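You operate a simulated robot arm through the tools that you are given. There is no shell and no other tool. Be economical: measure what you need, move in short steps, check, and stop when the job is done.

You are at the controls of a simulated robot arm. One attempt, no reset.

Task
Barriers are down: press 61's brass button, pull 61, then 64, then 54.
Fine: other levers, collars and lever buttons stay.
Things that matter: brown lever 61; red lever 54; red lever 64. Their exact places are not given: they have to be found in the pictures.

Only the result counts: the job must be done as asked and must still hold three seconds after the hand-in. Knocking over, shifting, dropping, spilling or breaking anything else fails it.

Robot
A 7-joint arm with a two-finger parallel gripper on a trunk, on a base that drives. Base frame: it is fixed to the floor where the robot stands at the start and does not move with it; the origin is under the middle of the robot, x ahead of it, y to its left, z up. Units: m, rad, N and s.
With the tool pointing down near the work surface it reaches from about 0.34 to 0.76 m from the robot's upright axis, wherever it stands. Its first joint turns from -2.007 to 2.007 rad. Places, roughly: brown lever 61 [0.7, 0, 0.6]; red lever 54 [0.7, 0.9, 0.6]; red lever 64 [0.7, -0.4, 0.6]. Payload 3.91 kg.
Tool frame: the origin (TCP) lies between the finger pads and is the grasp point; the fingertips stand 0.03 m ahead of it; z points along the fingers, y is the line along which they close. Largest opening 0.11 m; finger width 0.02, thickness 0.01; the body of the gripper, 0.048 by 0.112 m, starts 0.055 m behind the TCP.
Orientation is that of the tool frame in the base frame, as a unit quaternion [w, x, y, z]. With the fingers straight down and closing along the base's y, the tool's x points along the base's -x, its y along +y and its z along -z.

Tools
- The arm moves only by the tool nudge_tool. Its argument "targets" is a list of rows, each an object of numbers (a shift or turn left out is 0, a gripper value left out holds the last): "dx", "dy", "dz": the shift along the base's x, y, z in m; "rx", "ry", "rz": the turn, a rotation vector about the base's x, y, z in rad; "gripper": the finger opening in m, from 0 to 0.11. In form: [{"dx": .., "dy": .., "dz": .., "rx": .., "ry": .., "rz": .., "gripper": ..}, ...]. A call has 1 to 8 rows; each row shifts and turns the commanded pose from where the row before left it. Rows are played at 5 a second. More than 0.05 m and 0.15 rad between two rows, or a gripper value outside its range, and nothing of the call is played. Where a pose cannot be reached the arm comes as near as it can. A force on the tool above 90 N (or 10 N above the force at the start of the call, whichever is more), or a blocked arm, ends the call early, and 0.2 s more pass. The fingers move at their own pace (about 0.108 m/s each) and stop on an object; they squeeze with about 37 N. The grip force told is the motor's: it shows also when the fingers shut on nothing. Time passes only in rows, and 0.2 s behind the last, so rows that do not move let the fingers close. The reply holds the time, the measured pose of the TCP, the force on the tool along the base axes, the opening and the grip force, in the units named above and with some noise, with the torque about the TCP (base axes, N m) and any sound that the robot's microphone picked up.
- Cameras (640 x 400 px; columns grow to the right, rows downward): "scene" is now at [0.0228, 0.173, 1.7997]; the picture's right is [0.22, -0.97, 0.00], its down [-0.61, -0.14, -0.78] and it looks along [0.76, 0.17, -0.63] (base axes); focal length 214 px, centre (320, 200). "wrist" rides on the gripper at [0.072, 0.017, -0.103] in the tool frame; the picture's right is [-0.23, 0.97, 0.00], its down [-0.76, -0.18, -0.62] and it looks along [-0.61, -0.14, 0.78] (tool axes); focal length 222 px, centre (320, 200).
- grab_frame(camera): a new picture of that camera. The clock stands still meanwhile.
- slide_trunk(by): slides the trunk up (or, below 0, down) by that many m; the arm and the scene camera ride with it, the base frame stays. It gives what a move gives, with no picture.
- roll_base(legs): drives the robot by 1 to 6 legs, each [ahead, turn to the left] in m and rad, along the robot's own axes; the way and the turn of a leg run together, so that a leg with both is an arc; at most 1.5 m and 3.142 rad a leg. The arm and the cameras ride along, it lands a little off, and it stops where it bumps. It gives what a move gives.
- pan_tilt(pan, tilt): turns the head with the scene camera to pan (to the left, within 2.705 rad either way) and tilt (down, from -0.506 to 1.204), counted from straight ahead of the robot. It gives what a move gives.
- measure_at(camera, pixels): for up to 12 pixels [column, row] of the newest picture of that camera ("zoom" is the newest enlarged one), the place [x, y, z] in the base frame of the surface seen there, good to about 0.003 m. The clock stands still meanwhile.
- inspect(camera, box): a new picture of the part [left, top, right, bottom] of that camera's present view, enlarged. The clock stands still meanwhile.
- sign_off(): hands the job in; it is judged then, once.

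Keep the steps short. Do not move on a guess: measure, check each grasp and each placing, and mend mistakes. In all there are 80 turns and 48 pictures (those below and enlarged ones count). Leave the gripper open and the arm clear of the work at the hand-in unless told otherwise, and finish with a single line.

The tools are called by a JSON object that holds its "op" and its "data". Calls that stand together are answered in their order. nudge_tool: Moves the arm, as the interface text tells. Its arguments: {"type":"object","properties":{"targets":{"type":"array","items":{"type":"object","properties":{"dx":{"type":"number"},"dy":{"type":"number"},"dz":{"type":"number"},"rx":{"type":"number"},"ry":{"type":"number"},"rz":{"type":"number"},"gripper":{"type":"number"}}}}},"required":["targets"]} The other tools are called the same way: slide_trunk (by) slides the trunk up or down; roll_base (legs) drives the base; pan_tilt (pan, tilt) turns the head that bears the scene camera; grab_frame (camera) takes a picture; measure_at (camera, pixels) gives the place of the surface under pixels of a picture; inspect (camera, box) takes an enlarged picture of a part of a camera's view; sign_off () hands the job in.

At the start:

```text
clock: 0.0
eef_pos: [0.3715, 0.1436, 1.6537]
tool_rot: [0.0, 0.001, 1.0, 0.0]
force: [-0.9, 0.0, -0.4]
ft_torque: [-0.03, 0.02, -0.01]
opening: 0.11
gripper_force: 0.1
trunk travel left (down, up): [-0.902, 0.088]
robot x, y, heading: [0.0031, 0.0004, -0.002]
head pan, tilt: [0.225, 0.677]
```

scene: 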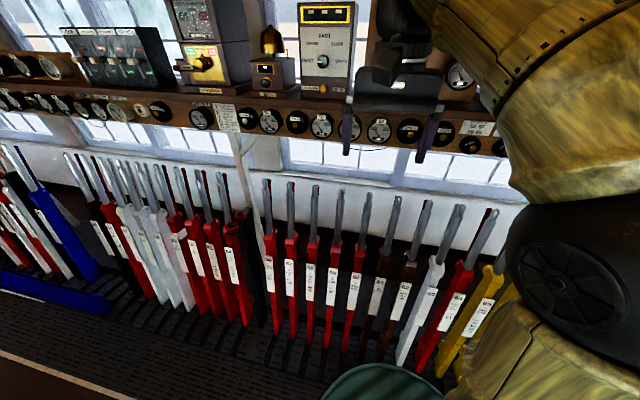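
wrist: 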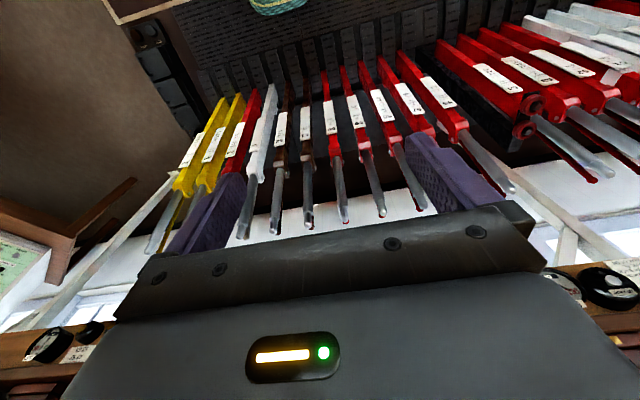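

I see a lever frame with numbered labels. I'll enlarge the label areas to find 61, 64 and 54.

{"op": "inspect", "data": {"camera": "scene", "box": [250, 170, 510, 380]}}

{"op": "inspect", "data": {"camera": "scene", "box": [60, 140, 280, 340]}}

```text
1.90 times, centred on (380, 275) of scene
```

zoom: 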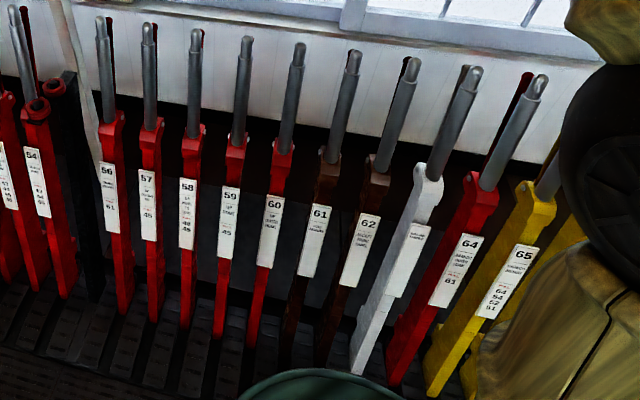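

```text
2.00 times, centred on (170, 240) of scene
```

zoom: 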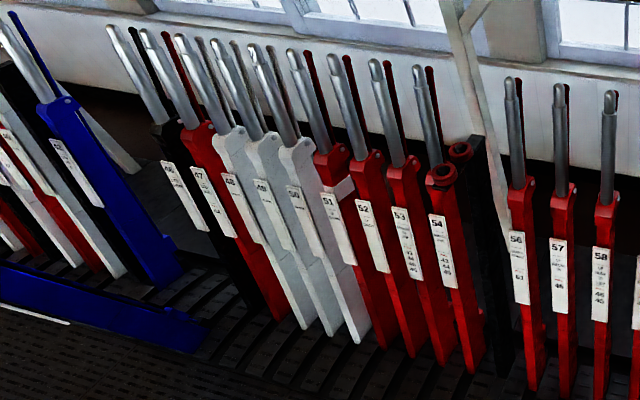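

The labels are legible: 61 brown, 64 red, 54 red (with something round at its top). I'll look at the shelf for brass buttons and at the tops of 61 and 54 next.

{"op": "inspect", "data": {"camera": "scene", "box": [180, 0, 510, 206]}}

{"op": "inspect", "data": {"camera": "scene", "box": [340, 180, 440, 300]}}

{"op": "inspect", "data": {"camera": "scene", "box": [200, 160, 280, 260]}}

```text
1.94 times, centred on (345, 103) of scene
```

zoom: 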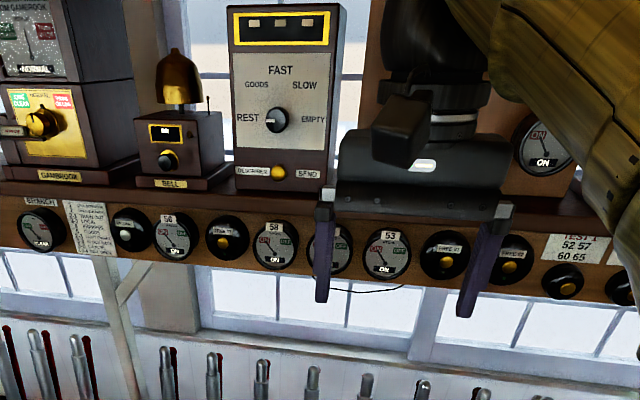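

```text
3.33 times, centred on (390, 240) of scene
```

zoom: 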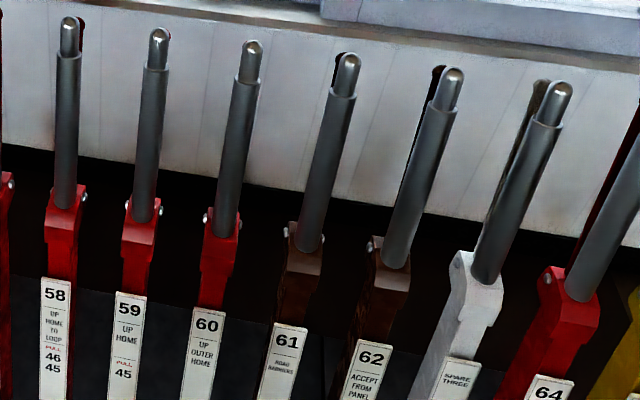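

```text
4.00 times, centred on (240, 210) of scene
```

zoom: 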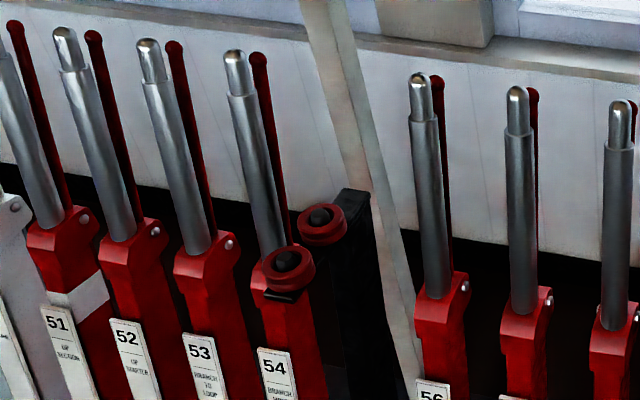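

I'll measure handle tops, labels, the round thing on 54 and the shelf plungers in a fresh scene frame.

{"op": "grab_frame", "data": {"camera": "scene"}}

{"op": "measure_at", "data": {"camera": "scene", "pixels": [[397, 199], [382, 253], [376, 296], [490, 212], [465, 272], [232, 176], [236, 222], [235, 254], [236, 226], [410, 130], [441, 133], [296, 122]]}}

```text
40 pictures are left
```

scene: 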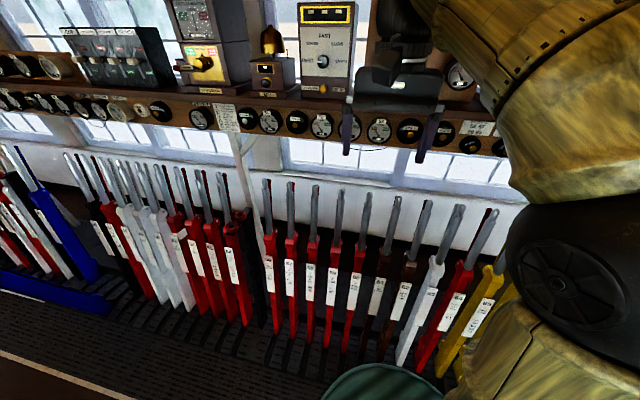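

```text
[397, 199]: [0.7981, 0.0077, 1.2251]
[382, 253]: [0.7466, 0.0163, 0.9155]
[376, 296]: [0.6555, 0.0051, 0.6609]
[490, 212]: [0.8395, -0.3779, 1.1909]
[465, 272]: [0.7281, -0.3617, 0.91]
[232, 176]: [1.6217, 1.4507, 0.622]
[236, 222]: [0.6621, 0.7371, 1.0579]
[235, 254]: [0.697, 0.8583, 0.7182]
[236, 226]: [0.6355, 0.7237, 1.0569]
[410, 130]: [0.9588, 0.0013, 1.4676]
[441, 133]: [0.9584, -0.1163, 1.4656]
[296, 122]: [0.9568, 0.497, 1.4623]
```

The ring thing measures at (0.65, 0.73, 1.06), closer than lever 54 at y≈0.86. I need a better look; I'll pan the head left first.

{"op": "pan_tilt", "data": {"pan": 0.85, "tilt": 0.7}}

{"op": "grab_frame", "data": {"camera": "scene"}}

```text
clock: 1.0
eef_pos: [0.3722, 0.1441, 1.654]
tool_rot: [0.0, 0.0, 1.0, 0.0]
force: [0.4, -0.1, 0.0]
ft_torque: [0.02, 0.01, 0.01]
opening: 0.11
gripper_force: 0.2
trunk travel left (down, up): [-0.902, 0.088]
robot x, y, heading: [0.0014, -0.0045, -0.004]
head pan, tilt: [0.85, 0.7]
```

```text
39 pictures are left
```

scene: 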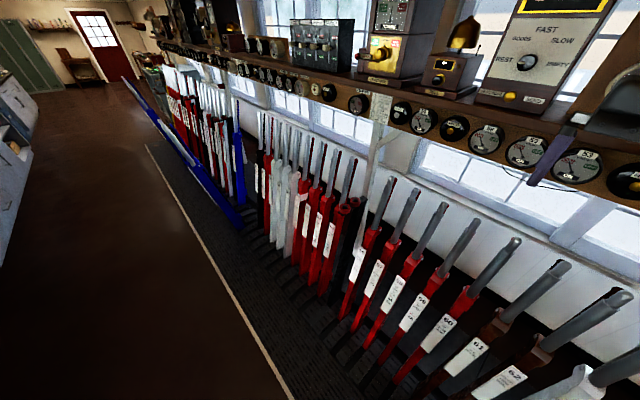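

{"op": "inspect", "data": {"camera": "scene", "box": [280, 140, 400, 310]}}

{"op": "inspect", "data": {"camera": "scene", "box": [380, 60, 640, 220]}}

```text
2.35 times, centred on (340, 225) of scene
```

zoom: 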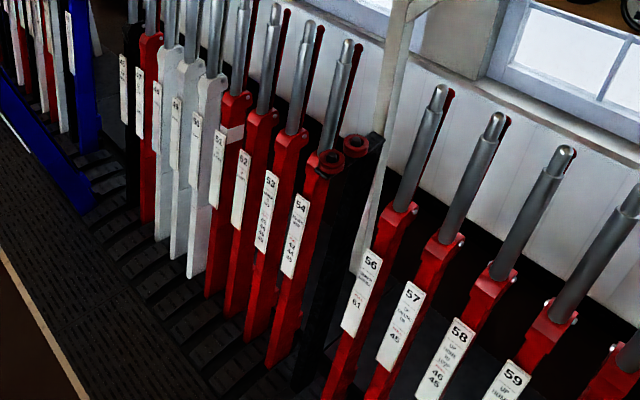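

```text
2.46 times, centred on (510, 140) of scene
```

zoom: 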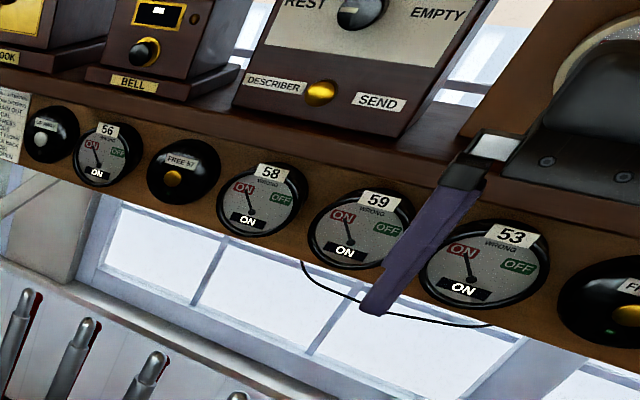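

The rings are two collars parked on a post between 54 and 56. Leave them. The shelf plungers read "FREE nn". I'll pan back and enlarge the plungers at y≈0 and -0.12.

{"op": "pan_tilt", "data": {"pan": 0.1, "tilt": 0.45}}

{"op": "inspect", "data": {"camera": "scene", "box": [260, 120, 500, 270]}}

```text
clock: 2.1
eef_pos: [0.3708, 0.1447, 1.6523]
tool_rot: [0.0, 0.0, 1.0, 0.001]
force: [-0.4, -0.7, -0.3]
ft_torque: [0.01, 0.0, 0.02]
opening: 0.1099
gripper_force: 0.0
trunk travel left (down, up): [-0.902, 0.088]
robot x, y, heading: [0.0024, 0.002, 0.002]
head pan, tilt: [0.099, 0.45]
```

```text
2.67 times, centred on (380, 195) of scene
```

zoom: 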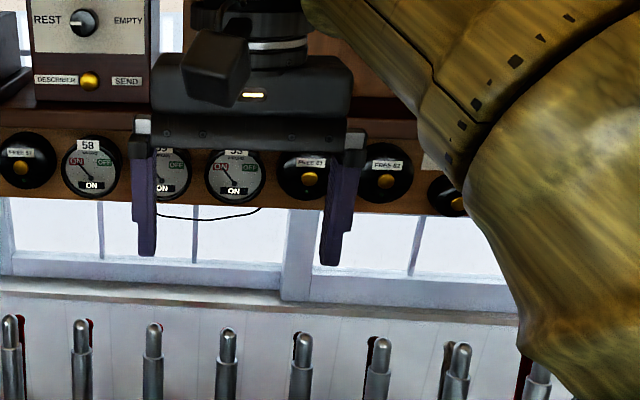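

{"op": "inspect", "data": {"camera": "scene", "box": [350, 165, 440, 215]}}

{"op": "measure_at", "data": {"camera": "zoom", "pixels": [[170, 130], [130, 160], [382, 155], [382, 120], [370, 180]]}}

```text
7.11 times, centred on (395, 190) of scene
```

zoom: 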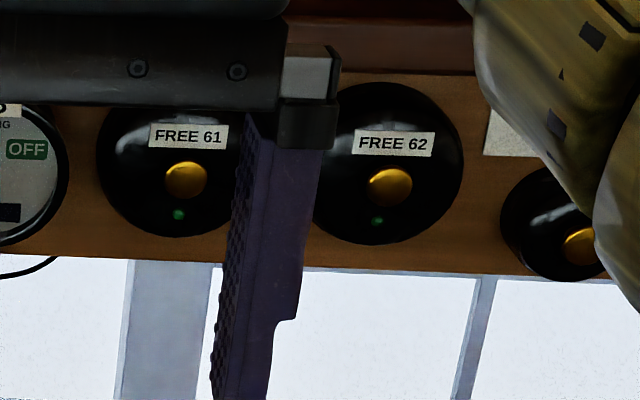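

```text
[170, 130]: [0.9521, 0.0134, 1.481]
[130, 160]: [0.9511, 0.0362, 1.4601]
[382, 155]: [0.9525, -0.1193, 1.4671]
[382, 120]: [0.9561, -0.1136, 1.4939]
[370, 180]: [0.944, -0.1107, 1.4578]
```

The button I need is the one under "FREE 61" at zoom (186,180). I'll measure it precisely, and several points along lever 61 and its catch.

{"op": "measure_at", "data": {"camera": "zoom", "pixels": [[186, 180], [175, 180], [196, 184], [186, 168], [186, 193], [150, 180], [178, 215], [200, 150]]}}

{"op": "pan_tilt", "data": {"pan": 0.1, "tilt": 0.8}}

{"op": "inspect", "data": {"camera": "scene", "box": [280, 140, 440, 300]}}

```text
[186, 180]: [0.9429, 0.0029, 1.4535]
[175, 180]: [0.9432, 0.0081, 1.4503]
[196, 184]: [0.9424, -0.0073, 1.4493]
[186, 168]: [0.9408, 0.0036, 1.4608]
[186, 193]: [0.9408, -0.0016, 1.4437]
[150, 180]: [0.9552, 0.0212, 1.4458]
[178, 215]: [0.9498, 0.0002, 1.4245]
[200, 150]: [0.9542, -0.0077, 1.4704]
```

```text
clock: 3.0
eef_pos: [0.371, 0.1443, 1.653]
tool_rot: [-0.001, 0.001, 1.0, 0.0]
force: [0.3, 0.3, -0.3]
ft_torque: [0.03, -0.01, 0.02]
opening: 0.1102
gripper_force: 0.1
trunk travel left (down, up): [-0.902, 0.088]
robot x, y, heading: [0.0023, -0.0051, -0.004]
head pan, tilt: [0.099, 0.799]
```

```text
2.50 times, centred on (360, 220) of scene
```

zoom: 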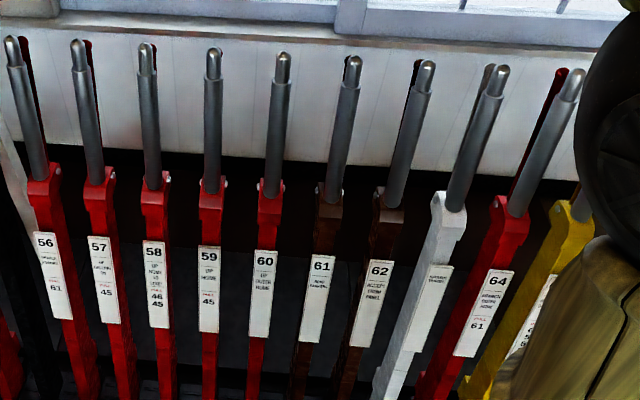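

{"op": "measure_at", "data": {"camera": "zoom", "pixels": [[353, 62], [353, 75], [348, 100], [341, 140], [334, 185], [329, 215], [410, 75], [410, 110], [556, 85], [545, 125], [573, 85], [545, 150]]}}

{"op": "inspect", "data": {"camera": "scene", "box": [340, 150, 400, 200]}}

```text
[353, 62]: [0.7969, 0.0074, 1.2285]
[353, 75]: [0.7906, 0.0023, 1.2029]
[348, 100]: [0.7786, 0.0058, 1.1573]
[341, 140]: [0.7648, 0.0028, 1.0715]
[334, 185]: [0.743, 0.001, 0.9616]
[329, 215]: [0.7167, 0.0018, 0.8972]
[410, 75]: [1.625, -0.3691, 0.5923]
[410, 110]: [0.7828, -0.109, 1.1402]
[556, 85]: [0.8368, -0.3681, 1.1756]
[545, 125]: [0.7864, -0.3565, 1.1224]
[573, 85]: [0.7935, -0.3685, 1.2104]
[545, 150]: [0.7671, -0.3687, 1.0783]
```

```text
8.00 times, centred on (370, 175) of scene
```

zoom: 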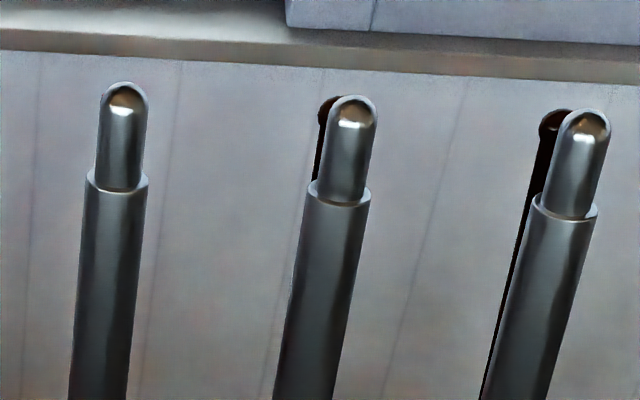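

The catch rod sits about 4–5 cm behind each handle, so the grip should close along x around both. Now I'll study the pulled blue levers for the travel geometry.

{"op": "pan_tilt", "data": {"pan": 1.0, "tilt": 0.6}}

{"op": "inspect", "data": {"camera": "scene", "box": [110, 50, 430, 290]}}

{"op": "measure_at", "data": {"camera": "zoom", "pixels": [[10, 155], [100, 245], [200, 330], [250, 340], [300, 250], [250, 150]]}}

```text
clock: 4.2
eef_pos: [0.3708, 0.1441, 1.652]
tool_rot: [0.0, 0.0, 1.0, 0.0]
force: [0.3, 0.2, 0.4]
ft_torque: [0.0, 0.01, 0.01]
opening: 0.1099
gripper_force: 0.1
trunk travel left (down, up): [-0.902, 0.088]
robot x, y, heading: [-0.002, -0.0008, 0.0]
head pan, tilt: [1.0, 0.6]
```

```text
1.67 times, centred on (270, 170) of scene
```

zoom: 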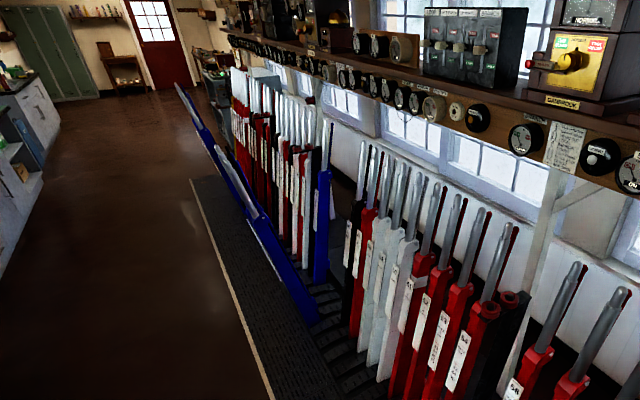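

```text
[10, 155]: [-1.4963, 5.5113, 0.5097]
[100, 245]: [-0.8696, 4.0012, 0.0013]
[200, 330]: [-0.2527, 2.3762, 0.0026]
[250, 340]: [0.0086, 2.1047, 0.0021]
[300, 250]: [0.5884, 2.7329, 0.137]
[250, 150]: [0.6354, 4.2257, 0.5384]
```

{"op": "measure_at", "data": {"camera": "zoom", "pixels": [[220, 152], [235, 180], [250, 205], [265, 235], [285, 270], [310, 315], [320, 270], [325, 185], [360, 330], [178, 87], [195, 115], [390, 370]]}}

```text
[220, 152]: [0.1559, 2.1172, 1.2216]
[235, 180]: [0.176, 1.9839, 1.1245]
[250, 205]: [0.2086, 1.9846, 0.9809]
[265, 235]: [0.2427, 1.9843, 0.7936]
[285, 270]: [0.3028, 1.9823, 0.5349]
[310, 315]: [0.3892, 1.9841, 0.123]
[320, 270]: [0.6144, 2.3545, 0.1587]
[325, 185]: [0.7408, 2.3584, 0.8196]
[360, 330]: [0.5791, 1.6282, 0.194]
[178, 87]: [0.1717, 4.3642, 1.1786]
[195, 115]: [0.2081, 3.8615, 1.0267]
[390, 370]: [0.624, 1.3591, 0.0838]
```

Pulled levers have their tops at x≈0.16 versus 0.80 normal, so about ±11.7° around a pivot near (0.476, z≈-0.32): a 0.64 m stroke. Next I'll check the floor space around the robot.

{"op": "pan_tilt", "data": {"pan": 0.3, "tilt": 1.2}}

{"op": "grab_frame", "data": {"camera": "scene"}}

{"op": "pan_tilt", "data": {"pan": -1.4, "tilt": 0.7}}

{"op": "grab_frame", "data": {"camera": "scene"}}

```text
clock: 5.2
eef_pos: [0.3715, 0.1437, 1.6525]
tool_rot: [0.0, 0.0, 1.0, -0.001]
force: [-0.2, -0.1, -0.1]
ft_torque: [0.01, 0.03, 0.0]
opening: 0.1099
gripper_force: 0.0
trunk travel left (down, up): [-0.902, 0.088]
robot x, y, heading: [-0.0001, 0.0005, 0.002]
head pan, tilt: [0.3, 1.201]
```

```text
31 pictures are left
```

scene: 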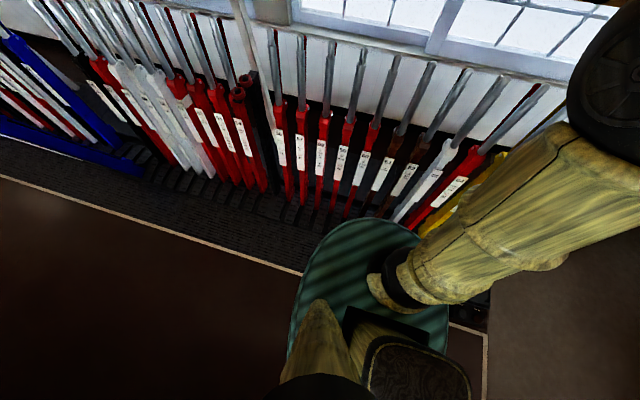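

```text
clock: 7.0
eef_pos: [0.3712, 0.144, 1.651]
tool_rot: [-0.001, -0.001, 1.0, 0.0]
force: [0.8, 0.8, 0.2]
ft_torque: [-0.01, 0.02, -0.02]
opening: 0.1098
gripper_force: 0.0
trunk travel left (down, up): [-0.902, 0.088]
robot x, y, heading: [0.001, -0.0023, 0.002]
head pan, tilt: [-1.4, 0.7]
```

```text
30 pictures are left
```

scene: 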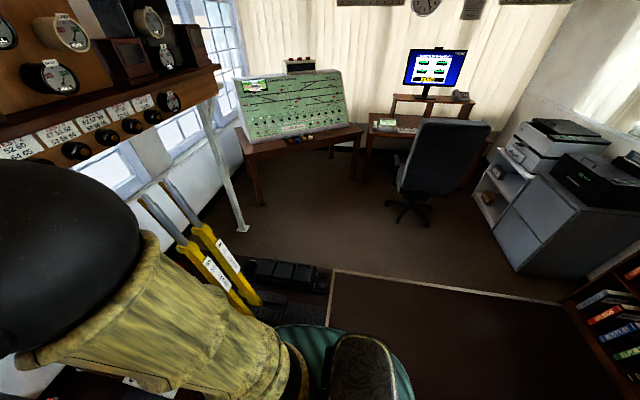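

Floor is clear on both sides. I'll measure the teal base's outline.

{"op": "pan_tilt", "data": {"pan": 0.3, "tilt": 1.2}}

{"op": "grab_frame", "data": {"camera": "scene"}}

{"op": "measure_at", "data": {"camera": "scene", "pixels": [[365, 224], [330, 240], [303, 280], [296, 330], [410, 235], [440, 320], [365, 214], [390, 260], [300, 190], [345, 210], [330, 170], [250, 230]]}}

```text
clock: 8.7
eef_pos: [0.3718, 0.1442, 1.6531]
tool_rot: [0.0, 0.001, 1.0, -0.001]
force: [0.9, 0.3, -0.1]
ft_torque: [-0.03, 0.0, 0.04]
opening: 0.1098
gripper_force: 0.0
trunk travel left (down, up): [-0.902, 0.088]
robot x, y, heading: [-0.0002, 0.0032, -0.004]
head pan, tilt: [0.3, 1.201]
```

```text
29 pictures are left
```

scene: 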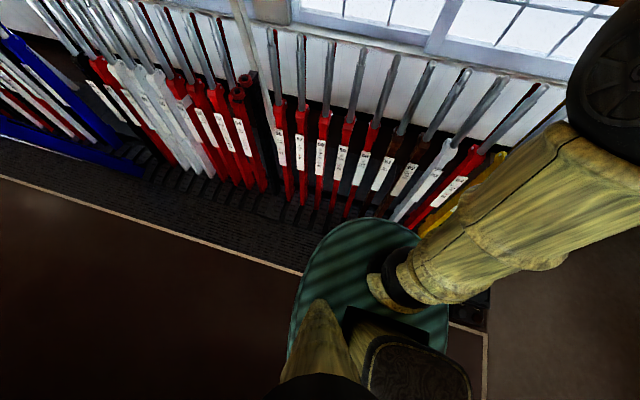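

```text
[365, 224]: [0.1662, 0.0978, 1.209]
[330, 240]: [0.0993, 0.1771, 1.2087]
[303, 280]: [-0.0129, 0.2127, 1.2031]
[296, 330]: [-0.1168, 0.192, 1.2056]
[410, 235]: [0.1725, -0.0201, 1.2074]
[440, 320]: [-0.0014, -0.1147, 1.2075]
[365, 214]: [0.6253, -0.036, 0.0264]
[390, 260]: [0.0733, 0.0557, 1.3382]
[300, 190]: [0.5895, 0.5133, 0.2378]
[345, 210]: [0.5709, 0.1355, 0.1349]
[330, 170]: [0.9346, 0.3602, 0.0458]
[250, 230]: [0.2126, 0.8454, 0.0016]
```

The teal plate is the robot's own body (radius ~0.2 m). The stroke is too long to pull straight in, so I'll stand beside lever 61 at about (0.22, -0.40), facing +y, where both the button and the whole stroke are within reach. Driving there now.

{"op": "roll_base", "data": {"legs": [[0, 2.073], [-0.4565, 0], [0, -0.502]]}}

{"op": "pan_tilt", "data": {"pan": -0.9, "tilt": 0.6}}

{"op": "grab_frame", "data": {"camera": "scene"}}

```text
clock: 13.3
eef_pos: [-0.2518, 0.3094, 1.6536]
tool_rot: [0.0, 0.809, -0.588, 0.0]
force: [-0.5, 0.1, 0.7]
ft_torque: [-0.02, -0.01, 0.02]
opening: 0.1101
gripper_force: 0.1
trunk travel left (down, up): [-0.902, 0.088]
robot x, y, heading: [0.0015, 0.004, 1.884]
head pan, tilt: [0.3, 1.201]
stopped in leg 1: the robot was blocked; the commanded pose is now the measured one
```

```text
clock: 14.7
eef_pos: [-0.2522, 0.3098, 1.6528]
tool_rot: [-0.001, 0.809, -0.588, 0.001]
force: [0.0, 0.6, -0.7]
ft_torque: [0.01, -0.01, -0.01]
opening: 0.11
gripper_force: 0.0
trunk travel left (down, up): [-0.902, 0.088]
robot x, y, heading: [0.0002, 0.0034, 1.886]
head pan, tilt: [-0.901, 0.6]
```

```text
28 pictures are left
```

scene: 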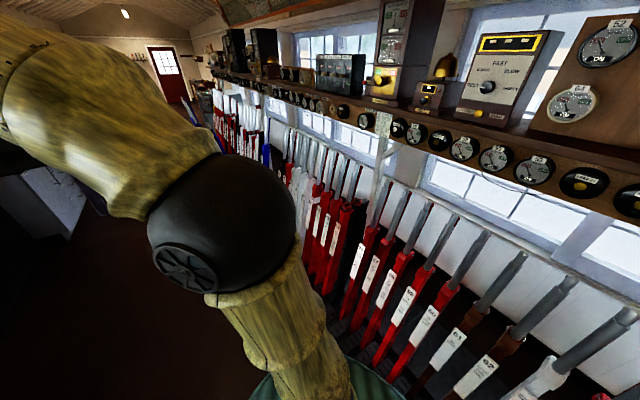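

The turn was blocked at heading 1.886. I'll look around to find what it bumped.

{"op": "pan_tilt", "data": {"pan": 2.2, "tilt": 0.8}}

{"op": "grab_frame", "data": {"camera": "scene"}}

{"op": "measure_at", "data": {"camera": "scene", "pixels": [[60, 200], [200, 200], [320, 200], [450, 200], [580, 200], [60, 330], [200, 330], [320, 330], [450, 330], [580, 330], [320, 100], [500, 100]]}}

{"op": "pan_tilt", "data": {"pan": 0.8, "tilt": 0.8}}

{"op": "grab_frame", "data": {"camera": "scene"}}

```text
clock: 17.4
eef_pos: [-0.2532, 0.309, 1.652]
tool_rot: [0.0, 0.809, -0.588, 0.001]
force: [-0.2, 0.5, 0.0]
ft_torque: [0.03, 0.01, 0.03]
opening: 0.1098
gripper_force: 0.0
trunk travel left (down, up): [-0.902, 0.088]
robot x, y, heading: [-0.001, -0.0003, 1.889]
head pan, tilt: [2.201, 0.799]
```

```text
27 pictures are left
```

scene: 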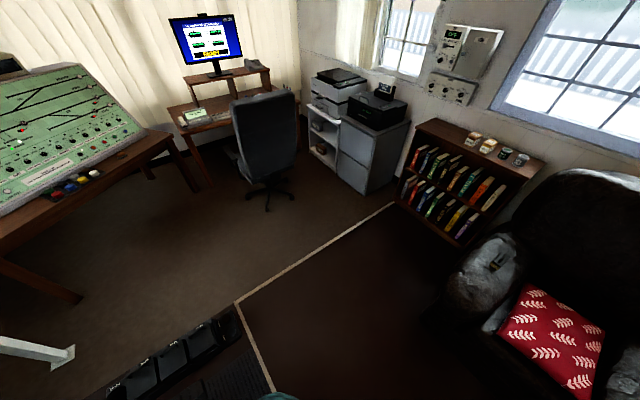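

```text
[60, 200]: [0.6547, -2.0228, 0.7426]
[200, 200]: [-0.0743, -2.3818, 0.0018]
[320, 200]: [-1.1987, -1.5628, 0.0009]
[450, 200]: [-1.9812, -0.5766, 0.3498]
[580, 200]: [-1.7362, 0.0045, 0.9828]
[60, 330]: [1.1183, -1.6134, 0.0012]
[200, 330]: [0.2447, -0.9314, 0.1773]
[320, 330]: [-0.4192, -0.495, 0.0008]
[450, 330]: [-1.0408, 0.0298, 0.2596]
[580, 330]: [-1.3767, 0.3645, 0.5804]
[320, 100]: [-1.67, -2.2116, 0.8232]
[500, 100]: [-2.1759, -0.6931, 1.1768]
```

```text
clock: 18.9
eef_pos: [-0.253, 0.3088, 1.6513]
tool_rot: [0.0, 0.809, -0.587, 0.0]
force: [0.5, 0.5, 0.1]
ft_torque: [0.01, 0.02, 0.0]
opening: 0.1101
gripper_force: 0.0
trunk travel left (down, up): [-0.902, 0.088]
robot x, y, heading: [-0.0018, 0.0036, 1.888]
head pan, tilt: [0.799, 0.799]
```

```text
26 pictures are left
```

scene: 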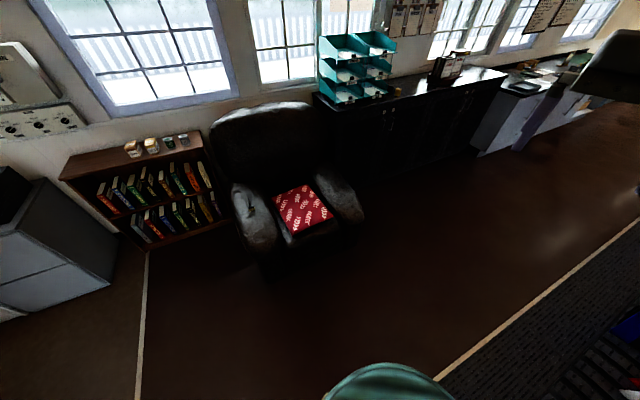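

Nothing near at arm height. The base itself is hidden under the plate; I'll look steeply down to the robot's right and rear-right, where the lever frame is.

{"op": "pan_tilt", "data": {"pan": -1.9, "tilt": 1.2}}

{"op": "grab_frame", "data": {"camera": "scene"}}

{"op": "measure_at", "data": {"camera": "scene", "pixels": [[320, 100], [320, 150], [320, 200], [320, 250], [320, 300], [320, 350], [200, 200], [200, 300], [440, 200], [440, 300], [560, 200], [560, 300]]}}

```text
clock: 21.3
eef_pos: [-0.2526, 0.3087, 1.6526]
tool_rot: [-0.001, 0.809, -0.588, 0.0]
force: [0.1, -0.1, 0.5]
ft_torque: [-0.01, 0.01, -0.01]
opening: 0.11
gripper_force: 0.1
trunk travel left (down, up): [-0.902, 0.088]
robot x, y, heading: [0.005, 0.0006, 1.884]
head pan, tilt: [-1.901, 1.201]
```

```text
25 pictures are left
```

scene: 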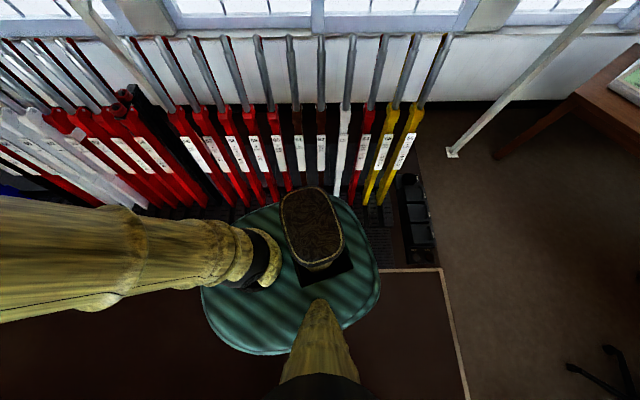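

```text
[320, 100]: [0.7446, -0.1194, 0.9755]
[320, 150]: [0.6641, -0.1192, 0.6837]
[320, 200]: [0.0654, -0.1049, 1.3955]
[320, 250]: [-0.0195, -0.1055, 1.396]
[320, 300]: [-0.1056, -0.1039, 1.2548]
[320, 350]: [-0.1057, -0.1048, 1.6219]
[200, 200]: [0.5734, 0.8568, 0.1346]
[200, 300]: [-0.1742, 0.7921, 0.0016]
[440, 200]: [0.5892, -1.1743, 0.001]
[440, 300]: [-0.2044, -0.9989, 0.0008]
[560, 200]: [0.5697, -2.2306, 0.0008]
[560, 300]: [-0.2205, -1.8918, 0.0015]
```

The surroundings show nothing but the lever frame nearby, so the wide base (hidden beneath) presumably touched it; standing beside levers isn't practical. I'll go back to heading 0, in front of 61, and instead pull with the arm and then back the base away.

{"op": "roll_base", "data": {"legs": [[0, -1.886]]}}

{"op": "pan_tilt", "data": {"pan": 0.1, "tilt": 0.45}}

```text
clock: 26.3
eef_pos: [0.373, 0.1436, 1.6516]
tool_rot: [0.0, 0.003, 1.0, 0.0]
force: [0.2, -0.3, -0.2]
ft_torque: [-0.01, -0.03, -0.01]
opening: 0.1101
gripper_force: 0.0
trunk travel left (down, up): [-0.902, 0.088]
robot x, y, heading: [-0.001, -0.0009, -0.01]
head pan, tilt: [-1.901, 1.201]
```

```text
clock: 28.2
eef_pos: [0.3723, 0.144, 1.6531]
tool_rot: [0.0, 0.003, 1.0, 0.0]
force: [0.2, 0.2, 0.2]
ft_torque: [0.0, -0.02, -0.04]
opening: 0.1098
gripper_force: 0.1
trunk travel left (down, up): [-0.902, 0.088]
robot x, y, heading: [0.0018, 0.0027, -0.006]
head pan, tilt: [0.099, 0.45]
```

Back in front of 61. Now I turn the tool to point ahead (+x), close the fingers, and bring it toward a stand-off point before the FREE 61 button (0.942, 0.001, 1.452).

{"op": "nudge_tool", "data": {"targets": [{"dx": 0.035, "dy": -0.013, "dz": -0.018, "ry": -0.143, "gripper": 0}, {"dx": 0.035, "dy": -0.013, "dz": -0.018, "ry": -0.143}, {"dx": 0.035, "dy": -0.013, "dz": -0.018, "ry": -0.143}, {"dx": 0.035, "dy": -0.013, "dz": -0.018, "ry": -0.143}, {"dx": 0.035, "dy": -0.013, "dz": -0.018, "ry": -0.143}, {"dx": 0.035, "dy": -0.013, "dz": -0.018, "ry": -0.143}]}}

{"op": "nudge_tool", "data": {"targets": [{"dx": 0.035, "dy": -0.013, "dz": -0.018, "ry": -0.143}, {"dx": 0.035, "dy": -0.013, "dz": -0.018, "ry": -0.143}, {"dx": 0.035, "dy": -0.013, "dz": -0.018, "ry": -0.143}, {"dx": 0.035, "dy": -0.013, "dz": -0.018, "ry": -0.143}, {"dx": 0.035, "dy": -0.013, "dz": -0.018, "ry": -0.141}]}}

```text
clock: 29.6
eef_pos: [0.5835, 0.0635, 1.5442]
tool_rot: [0.416, 0.003, 0.909, 0.001]
force: [-0.4, 0.0, -0.5]
ft_torque: [-0.01, 0.0, -0.01]
opening: 0.0
gripper_force: 36.8
trunk travel left (down, up): [-0.902, 0.088]
robot x, y, heading: [0.0002, 0.0017, -0.008]
head pan, tilt: [0.099, 0.45]
```

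```text
clock: 30.8
eef_pos: [0.7602, -0.0013, 1.4493]
tool_rot: [0.707, 0.002, 0.707, 0.002]
force: [0.4, 0.7, 0.4]
ft_torque: [0.0, 0.01, 0.0]
opening: 0.0
gripper_force: 37.5
trunk travel left (down, up): [-0.902, 0.088]
robot x, y, heading: [0.0012, -0.0008, -0.007]
head pan, tilt: [0.099, 0.45]
```

The tool points ahead at (0.760, -0.001, 1.449). I'll approach to ~2 cm from the button and check.

{"op": "nudge_tool", "data": {"targets": [{"dx": 0.045, "dz": 0.001}, {"dx": 0.045, "dz": 0.001}, {"dx": 0.035}]}}

{"op": "inspect", "data": {"camera": "scene", "box": [290, 130, 450, 230]}}

```text
clock: 31.6
eef_pos: [0.8837, -0.0008, 1.4545]
tool_rot: [0.706, 0.002, 0.708, 0.003]
force: [-0.1, -0.2, -0.2]
ft_torque: [-0.02, -0.01, 0.03]
opening: 0.0003
gripper_force: 37.4
trunk travel left (down, up): [-0.902, 0.088]
robot x, y, heading: [0.0008, 0.0034, -0.01]
head pan, tilt: [0.099, 0.45]
```

```text
4.00 times, centred on (370, 180) of scene
```

zoom: 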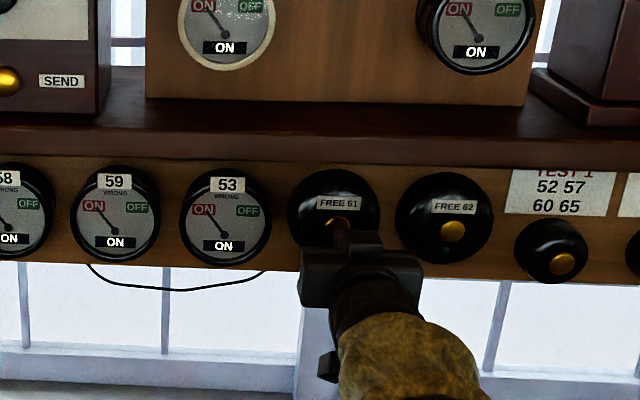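

Aligned with the FREE 61 button, tip at about x = 0.914. Pressing in small steps.

{"op": "nudge_tool", "data": {"targets": [{"dx": 0.015}, {"dx": 0.008}, {"dx": 0.006}, {"dx": 0.006}]}}

```text
clock: 32.6
eef_pos: [0.9159, 0.0004, 1.4572]
tool_rot: [0.707, 0.003, 0.707, 0.003]
force: [-4.6, 1.7, -0.5]
ft_torque: [0.07, 0.05, 0.01]
opening: 0.0
gripper_force: 37.1
trunk travel left (down, up): [-0.902, 0.088]
robot x, y, heading: [0.0007, 0.0009, -0.013]
head pan, tilt: [0.099, 0.45]
heard: click
```

A click was heard at the button. I'll retract straight back, and measure how far the shelf lip sticks out before bringing the hand upright over the lever.

{"op": "measure_at", "data": {"camera": "zoom", "pixels": [[300, 150], [300, 110], [500, 150], [200, 60], [460, 60], [60, 60]]}}

{"op": "nudge_tool", "data": {"targets": [{"dx": -0.04}, {"dx": -0.045, "dz": -0.01}, {"dx": -0.045, "dz": -0.02}]}}

{"op": "inspect", "data": {"camera": "scene", "box": [350, 165, 440, 215]}}

```text
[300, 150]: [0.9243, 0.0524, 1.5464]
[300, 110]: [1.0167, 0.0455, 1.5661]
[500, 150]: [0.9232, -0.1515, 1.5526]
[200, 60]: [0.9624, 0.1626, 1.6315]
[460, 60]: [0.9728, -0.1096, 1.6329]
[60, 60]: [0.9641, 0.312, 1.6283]
```

```text
clock: 33.4
eef_pos: [0.7864, -0.0018, 1.4296]
tool_rot: [0.708, 0.002, 0.706, 0.002]
force: [0.0, -0.3, -0.6]
ft_torque: [-0.03, 0.02, 0.02]
opening: 0.0002
gripper_force: 36.5
trunk travel left (down, up): [-0.902, 0.088]
robot x, y, heading: [-0.0002, 0.0038, -0.009]
head pan, tilt: [0.099, 0.45]
```

```text
7.11 times, centred on (395, 190) of scene
```

zoom: 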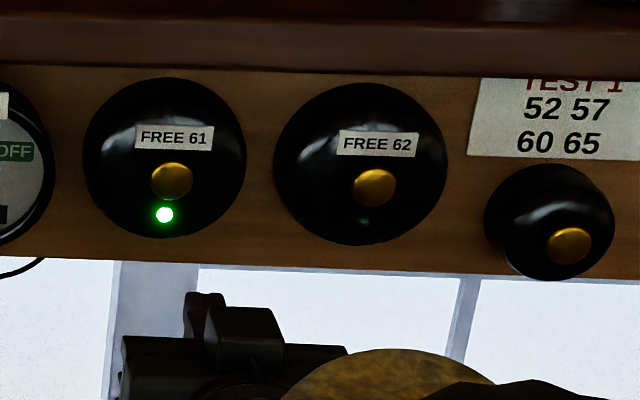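

The FREE 61 lamp is now lit green. Shelf lip is at x≈0.923, so I'll keep the hand vertical over the lever. Rotating the tool to point down with the fingers closing along x, coming above lever 61.

{"op": "nudge_tool", "data": {"targets": [{"dx": 0, "dz": -0.005, "rx": 0.0864, "ry": 0.0864, "rz": -0.0864}, {"dx": 0, "dz": -0.005, "rx": 0.0864, "ry": 0.0864, "rz": -0.0864}, {"dx": 0, "dz": -0.005, "rx": 0.0864, "ry": 0.0864, "rz": -0.0864}, {"dx": 0, "dz": -0.005, "rx": 0.0864, "ry": 0.0864, "rz": -0.0864}, {"dx": 0, "dz": -0.005, "rx": 0.0864, "ry": 0.0864, "rz": -0.0864}, {"dx": 0, "dz": -0.005, "rx": 0.0864, "ry": 0.0864, "rz": -0.0864}, {"dx": 0, "dz": -0.005, "rx": 0.0864, "ry": 0.0864, "rz": -0.0864}]}}

{"op": "nudge_tool", "data": {"targets": [{"dx": 0.002, "dz": -0.005, "rx": 0.0864, "ry": 0.0864, "rz": -0.0864, "gripper": 0.11}, {"dx": 0.002, "dz": -0.005, "rx": 0.0864, "ry": 0.0864, "rz": -0.0864}, {"dx": 0.002, "dz": -0.005, "rx": 0.0864, "ry": 0.0864, "rz": -0.0864}, {"dx": 0.002, "dz": -0.005, "rx": 0.0864, "ry": 0.0864, "rz": -0.0864}, {"dx": 0.002, "dz": -0.005, "rx": 0.0864, "ry": 0.0864, "rz": -0.0864}, {"dx": 0.002, "dz": -0.005, "rx": 0.0864, "ry": 0.0864, "rz": -0.0864}, {"dx": 0.002, "dz": -0.005, "rx": 0.0864, "ry": 0.0864, "rz": -0.0864}]}}

```text
clock: 35.0
eef_pos: [0.7883, 0.0001, 1.3916]
tool_rot: [0.408, 0.411, 0.815, 0.001]
force: [0.3, 0.0, 0.1]
ft_torque: [0.03, 0.0, 0.01]
opening: 0.0
gripper_force: 37.2
trunk travel left (down, up): [-0.902, 0.088]
robot x, y, heading: [0.0014, -0.0032, -0.007]
head pan, tilt: [0.099, 0.45]
```

```text
clock: 36.6
eef_pos: [0.7305, -0.0072, 1.3328]
tool_rot: [0.02, 0.699, 0.715, 0.0]
force: [0.7, -0.7, -1.0]
ft_torque: [0.04, 0.01, -0.02]
opening: 0.1098
gripper_force: 0.1
out of reach, approached as far as the arm can: row 4, 5, 6, 7
trunk travel left (down, up): [-0.902, 0.088]
robot x, y, heading: [0.0024, 0.0002, -0.008]
head pan, tilt: [0.099, 0.45]
```

The arm runs out of reach at x≈0.73 here. I need about 0.07 m more, so I'll creep the base forward.

{"op": "roll_base", "data": {"legs": [[0.075, 0.008]]}}

```text
clock: 37.6
eef_pos: [0.807, -0.0019, 1.3312]
tool_rot: [0.021, 0.697, 0.717, -0.001]
force: [0.0, 0.3, 0.3]
ft_torque: [0.0, 0.01, 0.0]
opening: 0.1102
gripper_force: 0.1
trunk travel left (down, up): [-0.902, 0.088]
robot x, y, heading: [0.0726, -0.0031, -0.001]
head pan, tilt: [0.099, 0.45]
```

Base moved without a bump; TCP is at (0.807, -0.002, 1.331). Checking the alignment over lever 61 with the wrist and scene cameras.

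{"op": "pan_tilt", "data": {"pan": 0.0, "tilt": 0.7}}

{"op": "inspect", "data": {"camera": "scene", "box": [230, 90, 430, 230]}}

{"op": "grab_frame", "data": {"camera": "wrist"}}

```text
clock: 38.4
eef_pos: [0.8054, -0.0006, 1.3331]
tool_rot: [0.02, 0.696, 0.717, -0.001]
force: [-0.3, 0.0, -0.4]
ft_torque: [0.03, -0.01, 0.03]
opening: 0.11
gripper_force: 0.1
trunk travel left (down, up): [-0.902, 0.088]
robot x, y, heading: [0.073, 0.0015, -0.002]
head pan, tilt: [0.0, 0.7]
```

```text
2.86 times, centred on (330, 160) of scene
```

zoom: 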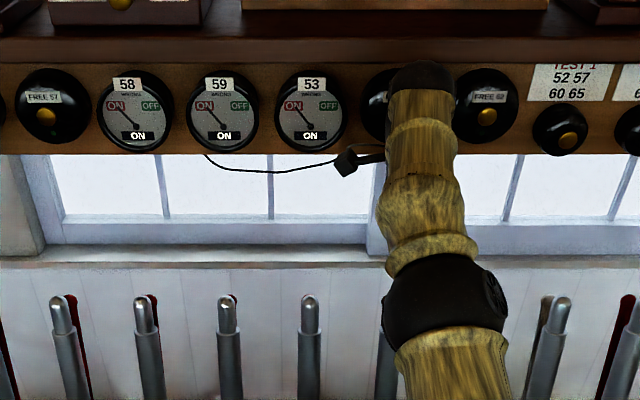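

```text
21 pictures are left
```

wrist: 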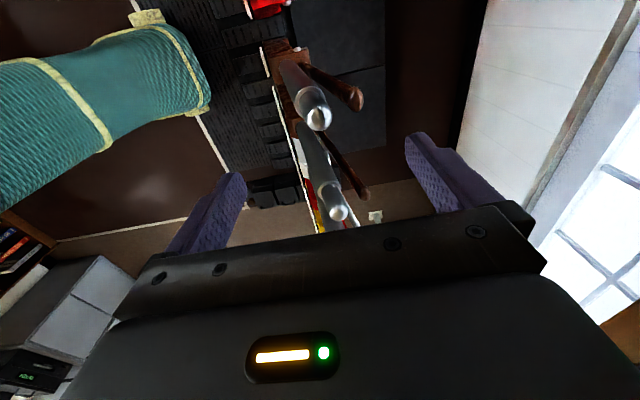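

{"op": "measure_at", "data": {"camera": "wrist", "pixels": [[318, 118], [310, 95], [353, 95], [357, 103], [335, 80], [338, 212]]}}

```text
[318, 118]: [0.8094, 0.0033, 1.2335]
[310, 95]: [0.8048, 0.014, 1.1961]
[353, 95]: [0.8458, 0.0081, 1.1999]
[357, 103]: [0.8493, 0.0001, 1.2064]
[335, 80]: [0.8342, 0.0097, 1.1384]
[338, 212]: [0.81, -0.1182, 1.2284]
```

Lever 61's handle top is at (0.81, 0.003, 1.234), its catch top at (0.85, 0.003, 1.207). I'll lower the open fingers around both.

{"op": "nudge_tool", "data": {"targets": [{"dx": 0.005, "dy": 0.002, "dz": -0.03}, {"dx": 0.005, "dy": 0.002, "dz": -0.03}, {"dx": 0.004, "dz": -0.03}, {"dz": -0.03}, {"dz": -0.022}]}}

{"op": "grab_frame", "data": {"camera": "wrist"}}

```text
clock: 39.6
eef_pos: [0.8223, 0.002, 1.1859]
tool_rot: [0.02, 0.696, 0.718, -0.001]
force: [0.6, -0.1, 0.4]
ft_torque: [-0.01, 0.03, 0.03]
opening: 0.1104
gripper_force: 0.0
trunk travel left (down, up): [-0.902, 0.088]
robot x, y, heading: [0.079, -0.0013, -0.002]
head pan, tilt: [0.0, 0.7]
```

```text
20 pictures are left
```

wrist: 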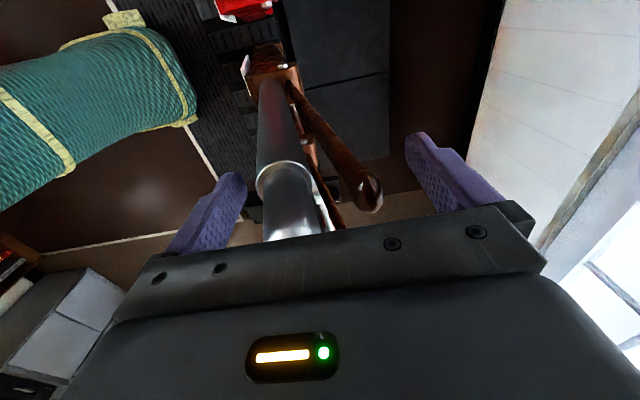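

Handle and catch are both between the fingers. Closing.

{"op": "nudge_tool", "data": {"targets": [{"gripper": 0.04}, {}, {"gripper": 0}, {}, {}]}}

{"op": "grab_frame", "data": {"camera": "wrist"}}

```text
clock: 40.8
eef_pos: [0.808, 0.0015, 1.1876]
tool_rot: [0.011, 0.697, 0.717, -0.006]
force: [-62.7, -0.6, -19.0]
ft_torque: [-0.65, 2.02, 0.43]
opening: 0.0596
gripper_force: 45.3
trunk travel left (down, up): [-0.902, 0.088]
robot x, y, heading: [0.0738, 0.0014, -0.003]
head pan, tilt: [0.0, 0.7]
```

```text
19 pictures are left
```

wrist: 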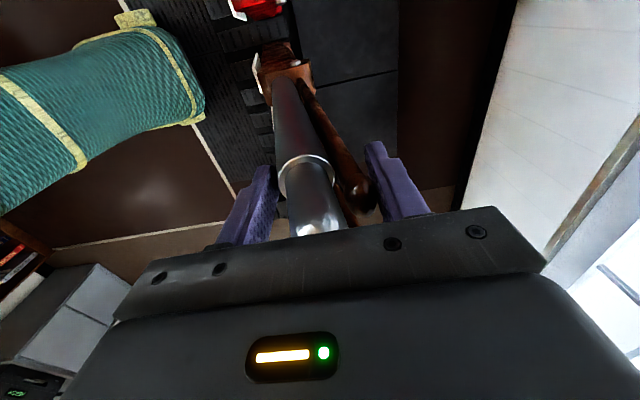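

Gripped at 0.0596 m, with the arm pushed 14 mm off its commanded x (force −63 N). I'll ease the command back to relieve it and let the catch squeeze in.

{"op": "nudge_tool", "data": {"targets": [{"dx": -0.007}, {"dx": -0.007}, {}, {}]}}

```text
clock: 41.8
eef_pos: [0.8085, 0.0024, 1.1887]
tool_rot: [0.02, 0.696, 0.717, 0.0]
force: [-7.8, -5.4, -18.1]
ft_torque: [0.91, 2.25, -0.63]
opening: 0.0597
gripper_force: 45.2
trunk travel left (down, up): [-0.902, 0.088]
robot x, y, heading: [0.0761, -0.0011, 0.003]
head pan, tilt: [0.0, 0.7]
```

Relieved. Now a small test pull along the arc.

{"op": "nudge_tool", "data": {"targets": [{"dx": -0.01, "dz": 0.002, "ry": -0.0065}, {"dx": -0.01, "dz": 0.002, "ry": -0.0065}, {"dx": -0.01, "dz": 0.002, "ry": -0.0065}]}}

```text
clock: 42.6
eef_pos: [0.7795, 0.0019, 1.1946]
tool_rot: [0.026, 0.696, 0.718, 0.005]
force: [10.0, -4.4, -20.6]
ft_torque: [-0.7, 2.06, 0.04]
opening: 0.0596
gripper_force: 45.0
trunk travel left (down, up): [-0.902, 0.088]
robot x, y, heading: [0.0752, 0.0044, -0.003]
head pan, tilt: [0.0, 0.7]
```

The lever follows with about 10 N. Continuing along the arc.

{"op": "nudge_tool", "data": {"targets": [{"dx": -0.03, "dz": 0.0058, "ry": -0.0195}, {"dx": -0.03, "dz": 0.0052, "ry": -0.0195}, {"dx": -0.03, "dz": 0.0046, "ry": -0.0195}, {"dx": -0.03, "dz": 0.004, "ry": -0.0195}, {"dx": -0.03, "dz": 0.0034, "ry": -0.0195}, {"dx": -0.03, "dz": 0.0028, "ry": -0.0195}]}}

```text
clock: 44.0
eef_pos: [0.5979, 0.0034, 1.2229]
tool_rot: [0.067, 0.695, 0.714, 0.047]
force: [-0.4, -1.7, -24.2]
ft_torque: [-0.53, 1.57, -0.08]
opening: 0.0583
gripper_force: 44.7
trunk travel left (down, up): [-0.902, 0.088]
robot x, y, heading: [0.0735, -0.0014, -0.002]
head pan, tilt: [0.0, 0.7]
```

{"op": "nudge_tool", "data": {"targets": [{"dx": -0.03, "dz": 0.0018, "ry": -0.0195}, {"dx": -0.03, "dz": 0.0012, "ry": -0.0195}, {"dx": -0.03, "dz": 0.0006, "ry": -0.0195}, {"dx": -0.03, "dz": 0.0, "ry": -0.0195}]}}

{"op": "grab_frame", "data": {"camera": "wrist"}}

```text
clock: 45.0
eef_pos: [0.4737, 0.0021, 1.2267]
tool_rot: [0.095, 0.692, 0.712, 0.074]
force: [-5.0, -3.7, -15.4]
ft_torque: [-0.28, 1.28, 0.06]
opening: 0.0579
gripper_force: 44.9
trunk travel left (down, up): [-0.902, 0.088]
robot x, y, heading: [0.0761, 0.0036, -0.001]
head pan, tilt: [0.0, 0.7]
```

```text
18 pictures are left
```

wrist: 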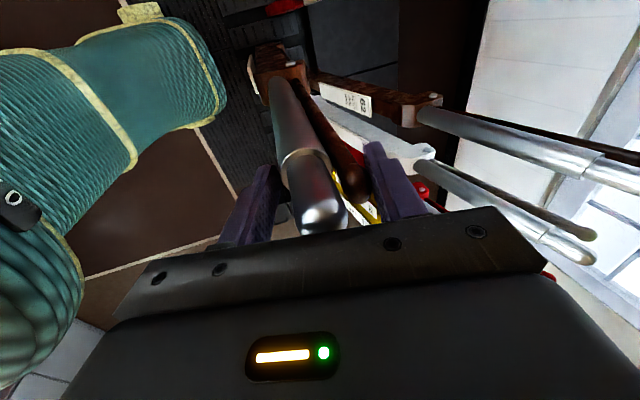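

Lever 61 is about half-way, firmly held. Now I back the base, correcting height and tilt along the arc between legs.

{"op": "roll_base", "data": {"legs": [[-0.1, 0]]}}

{"op": "nudge_tool", "data": {"targets": [{"dz": -0.003, "ry": -0.032}, {"dz": -0.003, "ry": -0.032}]}}

```text
clock: 46.2
eef_pos: [0.3732, 0.0037, 1.2261]
tool_rot: [0.094, 0.692, 0.712, 0.073]
force: [-10.6, -4.4, -28.1]
ft_torque: [0.16, 1.65, 0.12]
opening: 0.055
gripper_force: 45.4
trunk travel left (down, up): [-0.902, 0.088]
robot x, y, heading: [-0.0228, -0.0004, 0.0]
head pan, tilt: [0.0, 0.7]
```

```text
clock: 46.8
eef_pos: [0.3719, 0.002, 1.2228]
tool_rot: [0.121, 0.689, 0.708, 0.099]
force: [-8.0, -3.0, 48.4]
ft_torque: [0.39, 1.32, -0.05]
opening: 0.0577
gripper_force: 44.8
trunk travel left (down, up): [-0.902, 0.088]
robot x, y, heading: [-0.0258, 0.0032, 0.005]
head pan, tilt: [0.0, 0.7]
```

{"op": "roll_base", "data": {"legs": [[-0.1, 0]]}}

{"op": "nudge_tool", "data": {"targets": [{"dz": -0.003, "ry": -0.032}, {"dz": -0.002, "ry": -0.032}]}}

```text
clock: 47.9
eef_pos: [0.2708, 0.0033, 1.2177]
tool_rot: [0.114, 0.69, 0.708, 0.093]
force: [-11.8, -1.9, -35.2]
ft_torque: [0.38, 1.44, 0.15]
opening: 0.054
gripper_force: 44.6
trunk travel left (down, up): [-0.902, 0.088]
robot x, y, heading: [-0.1281, -0.0, -0.004]
head pan, tilt: [0.0, 0.7]
```

```text
clock: 48.5
eef_pos: [0.2688, 0.0021, 1.2156]
tool_rot: [0.137, 0.686, 0.705, 0.116]
force: [-15.4, -1.2, 30.5]
ft_torque: [0.66, 1.99, 0.21]
opening: 0.0561
gripper_force: 45.1
trunk travel left (down, up): [-0.902, 0.088]
robot x, y, heading: [-0.1293, -0.0039, -0.001]
head pan, tilt: [0.0, 0.7]
```

{"op": "roll_base", "data": {"legs": [[-0.08, 0]]}}

{"op": "nudge_tool", "data": {"targets": [{"dz": -0.004, "ry": -0.026}, {"dx": -0.01, "dz": -0.003, "ry": -0.02}, {"dx": -0.01, "dz": -0.002}]}}

```text
clock: 49.6
eef_pos: [0.1873, 0.0036, 1.2113]
tool_rot: [0.134, 0.689, 0.704, 0.112]
force: [-10.7, -0.3, -33.0]
ft_torque: [0.47, 1.23, 0.1]
opening: 0.0488
gripper_force: 44.8
trunk travel left (down, up): [-0.902, 0.088]
robot x, y, heading: [-0.2071, -0.0001, -0.004]
head pan, tilt: [0.0, 0.7]
```

```text
clock: 50.4
eef_pos: [0.1946, 0.0029, 1.2118]
tool_rot: [0.15, 0.685, 0.701, 0.127]
force: [-19.4, -5.7, 4.8]
ft_torque: [0.04, 2.01, -0.03]
opening: 0.0493
gripper_force: 44.6
out of reach, approached as far as the arm can: row 1, 2, 3
trunk travel left (down, up): [-0.902, 0.088]
robot x, y, heading: [-0.2121, 0.0007, -0.003]
head pan, tilt: [0.0, 0.7]
```

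Near the end of the stroke but the arm is at its inner reach limit; I'll finish with the base, gently.

{"op": "roll_base", "data": {"legs": [[-0.03, 0]]}}

{"op": "grab_frame", "data": {"camera": "wrist"}}

```text
clock: 51.2
eef_pos: [0.1669, 0.0036, 1.2122]
tool_rot: [0.148, 0.685, 0.703, 0.125]
force: [-9.4, -6.5, -18.4]
ft_torque: [-0.43, 1.28, -0.05]
opening: 0.048
gripper_force: 45.4
trunk travel left (down, up): [-0.902, 0.088]
robot x, y, heading: [-0.2413, -0.0006, -0.004]
head pan, tilt: [0.0, 0.7]
```

```text
17 pictures are left
```

wrist: 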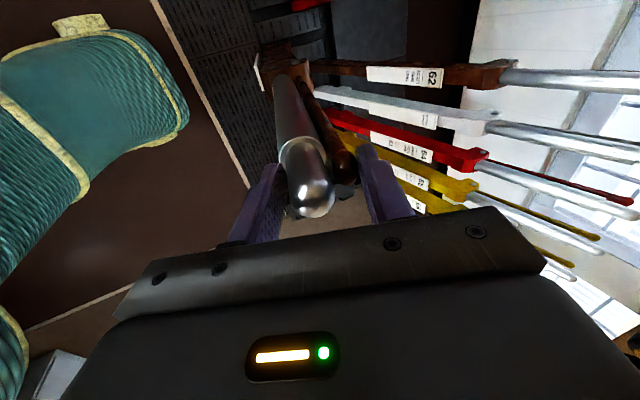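

Still held, no stop felt yet. Another small backward leg to find the end stop.

{"op": "roll_base", "data": {"legs": [[-0.02, 0]]}}

```text
clock: 52.0
eef_pos: [0.1661, 0.0029, 1.2115]
tool_rot: [0.155, 0.684, 0.701, 0.13]
force: [62.5, 0.2, -2.7]
ft_torque: [0.09, -0.24, 0.33]
opening: 0.0476
gripper_force: 44.9
trunk travel left (down, up): [-0.902, 0.088]
robot x, y, heading: [-0.2571, 0.0006, -0.002]
head pan, tilt: [0.0, 0.7]
```

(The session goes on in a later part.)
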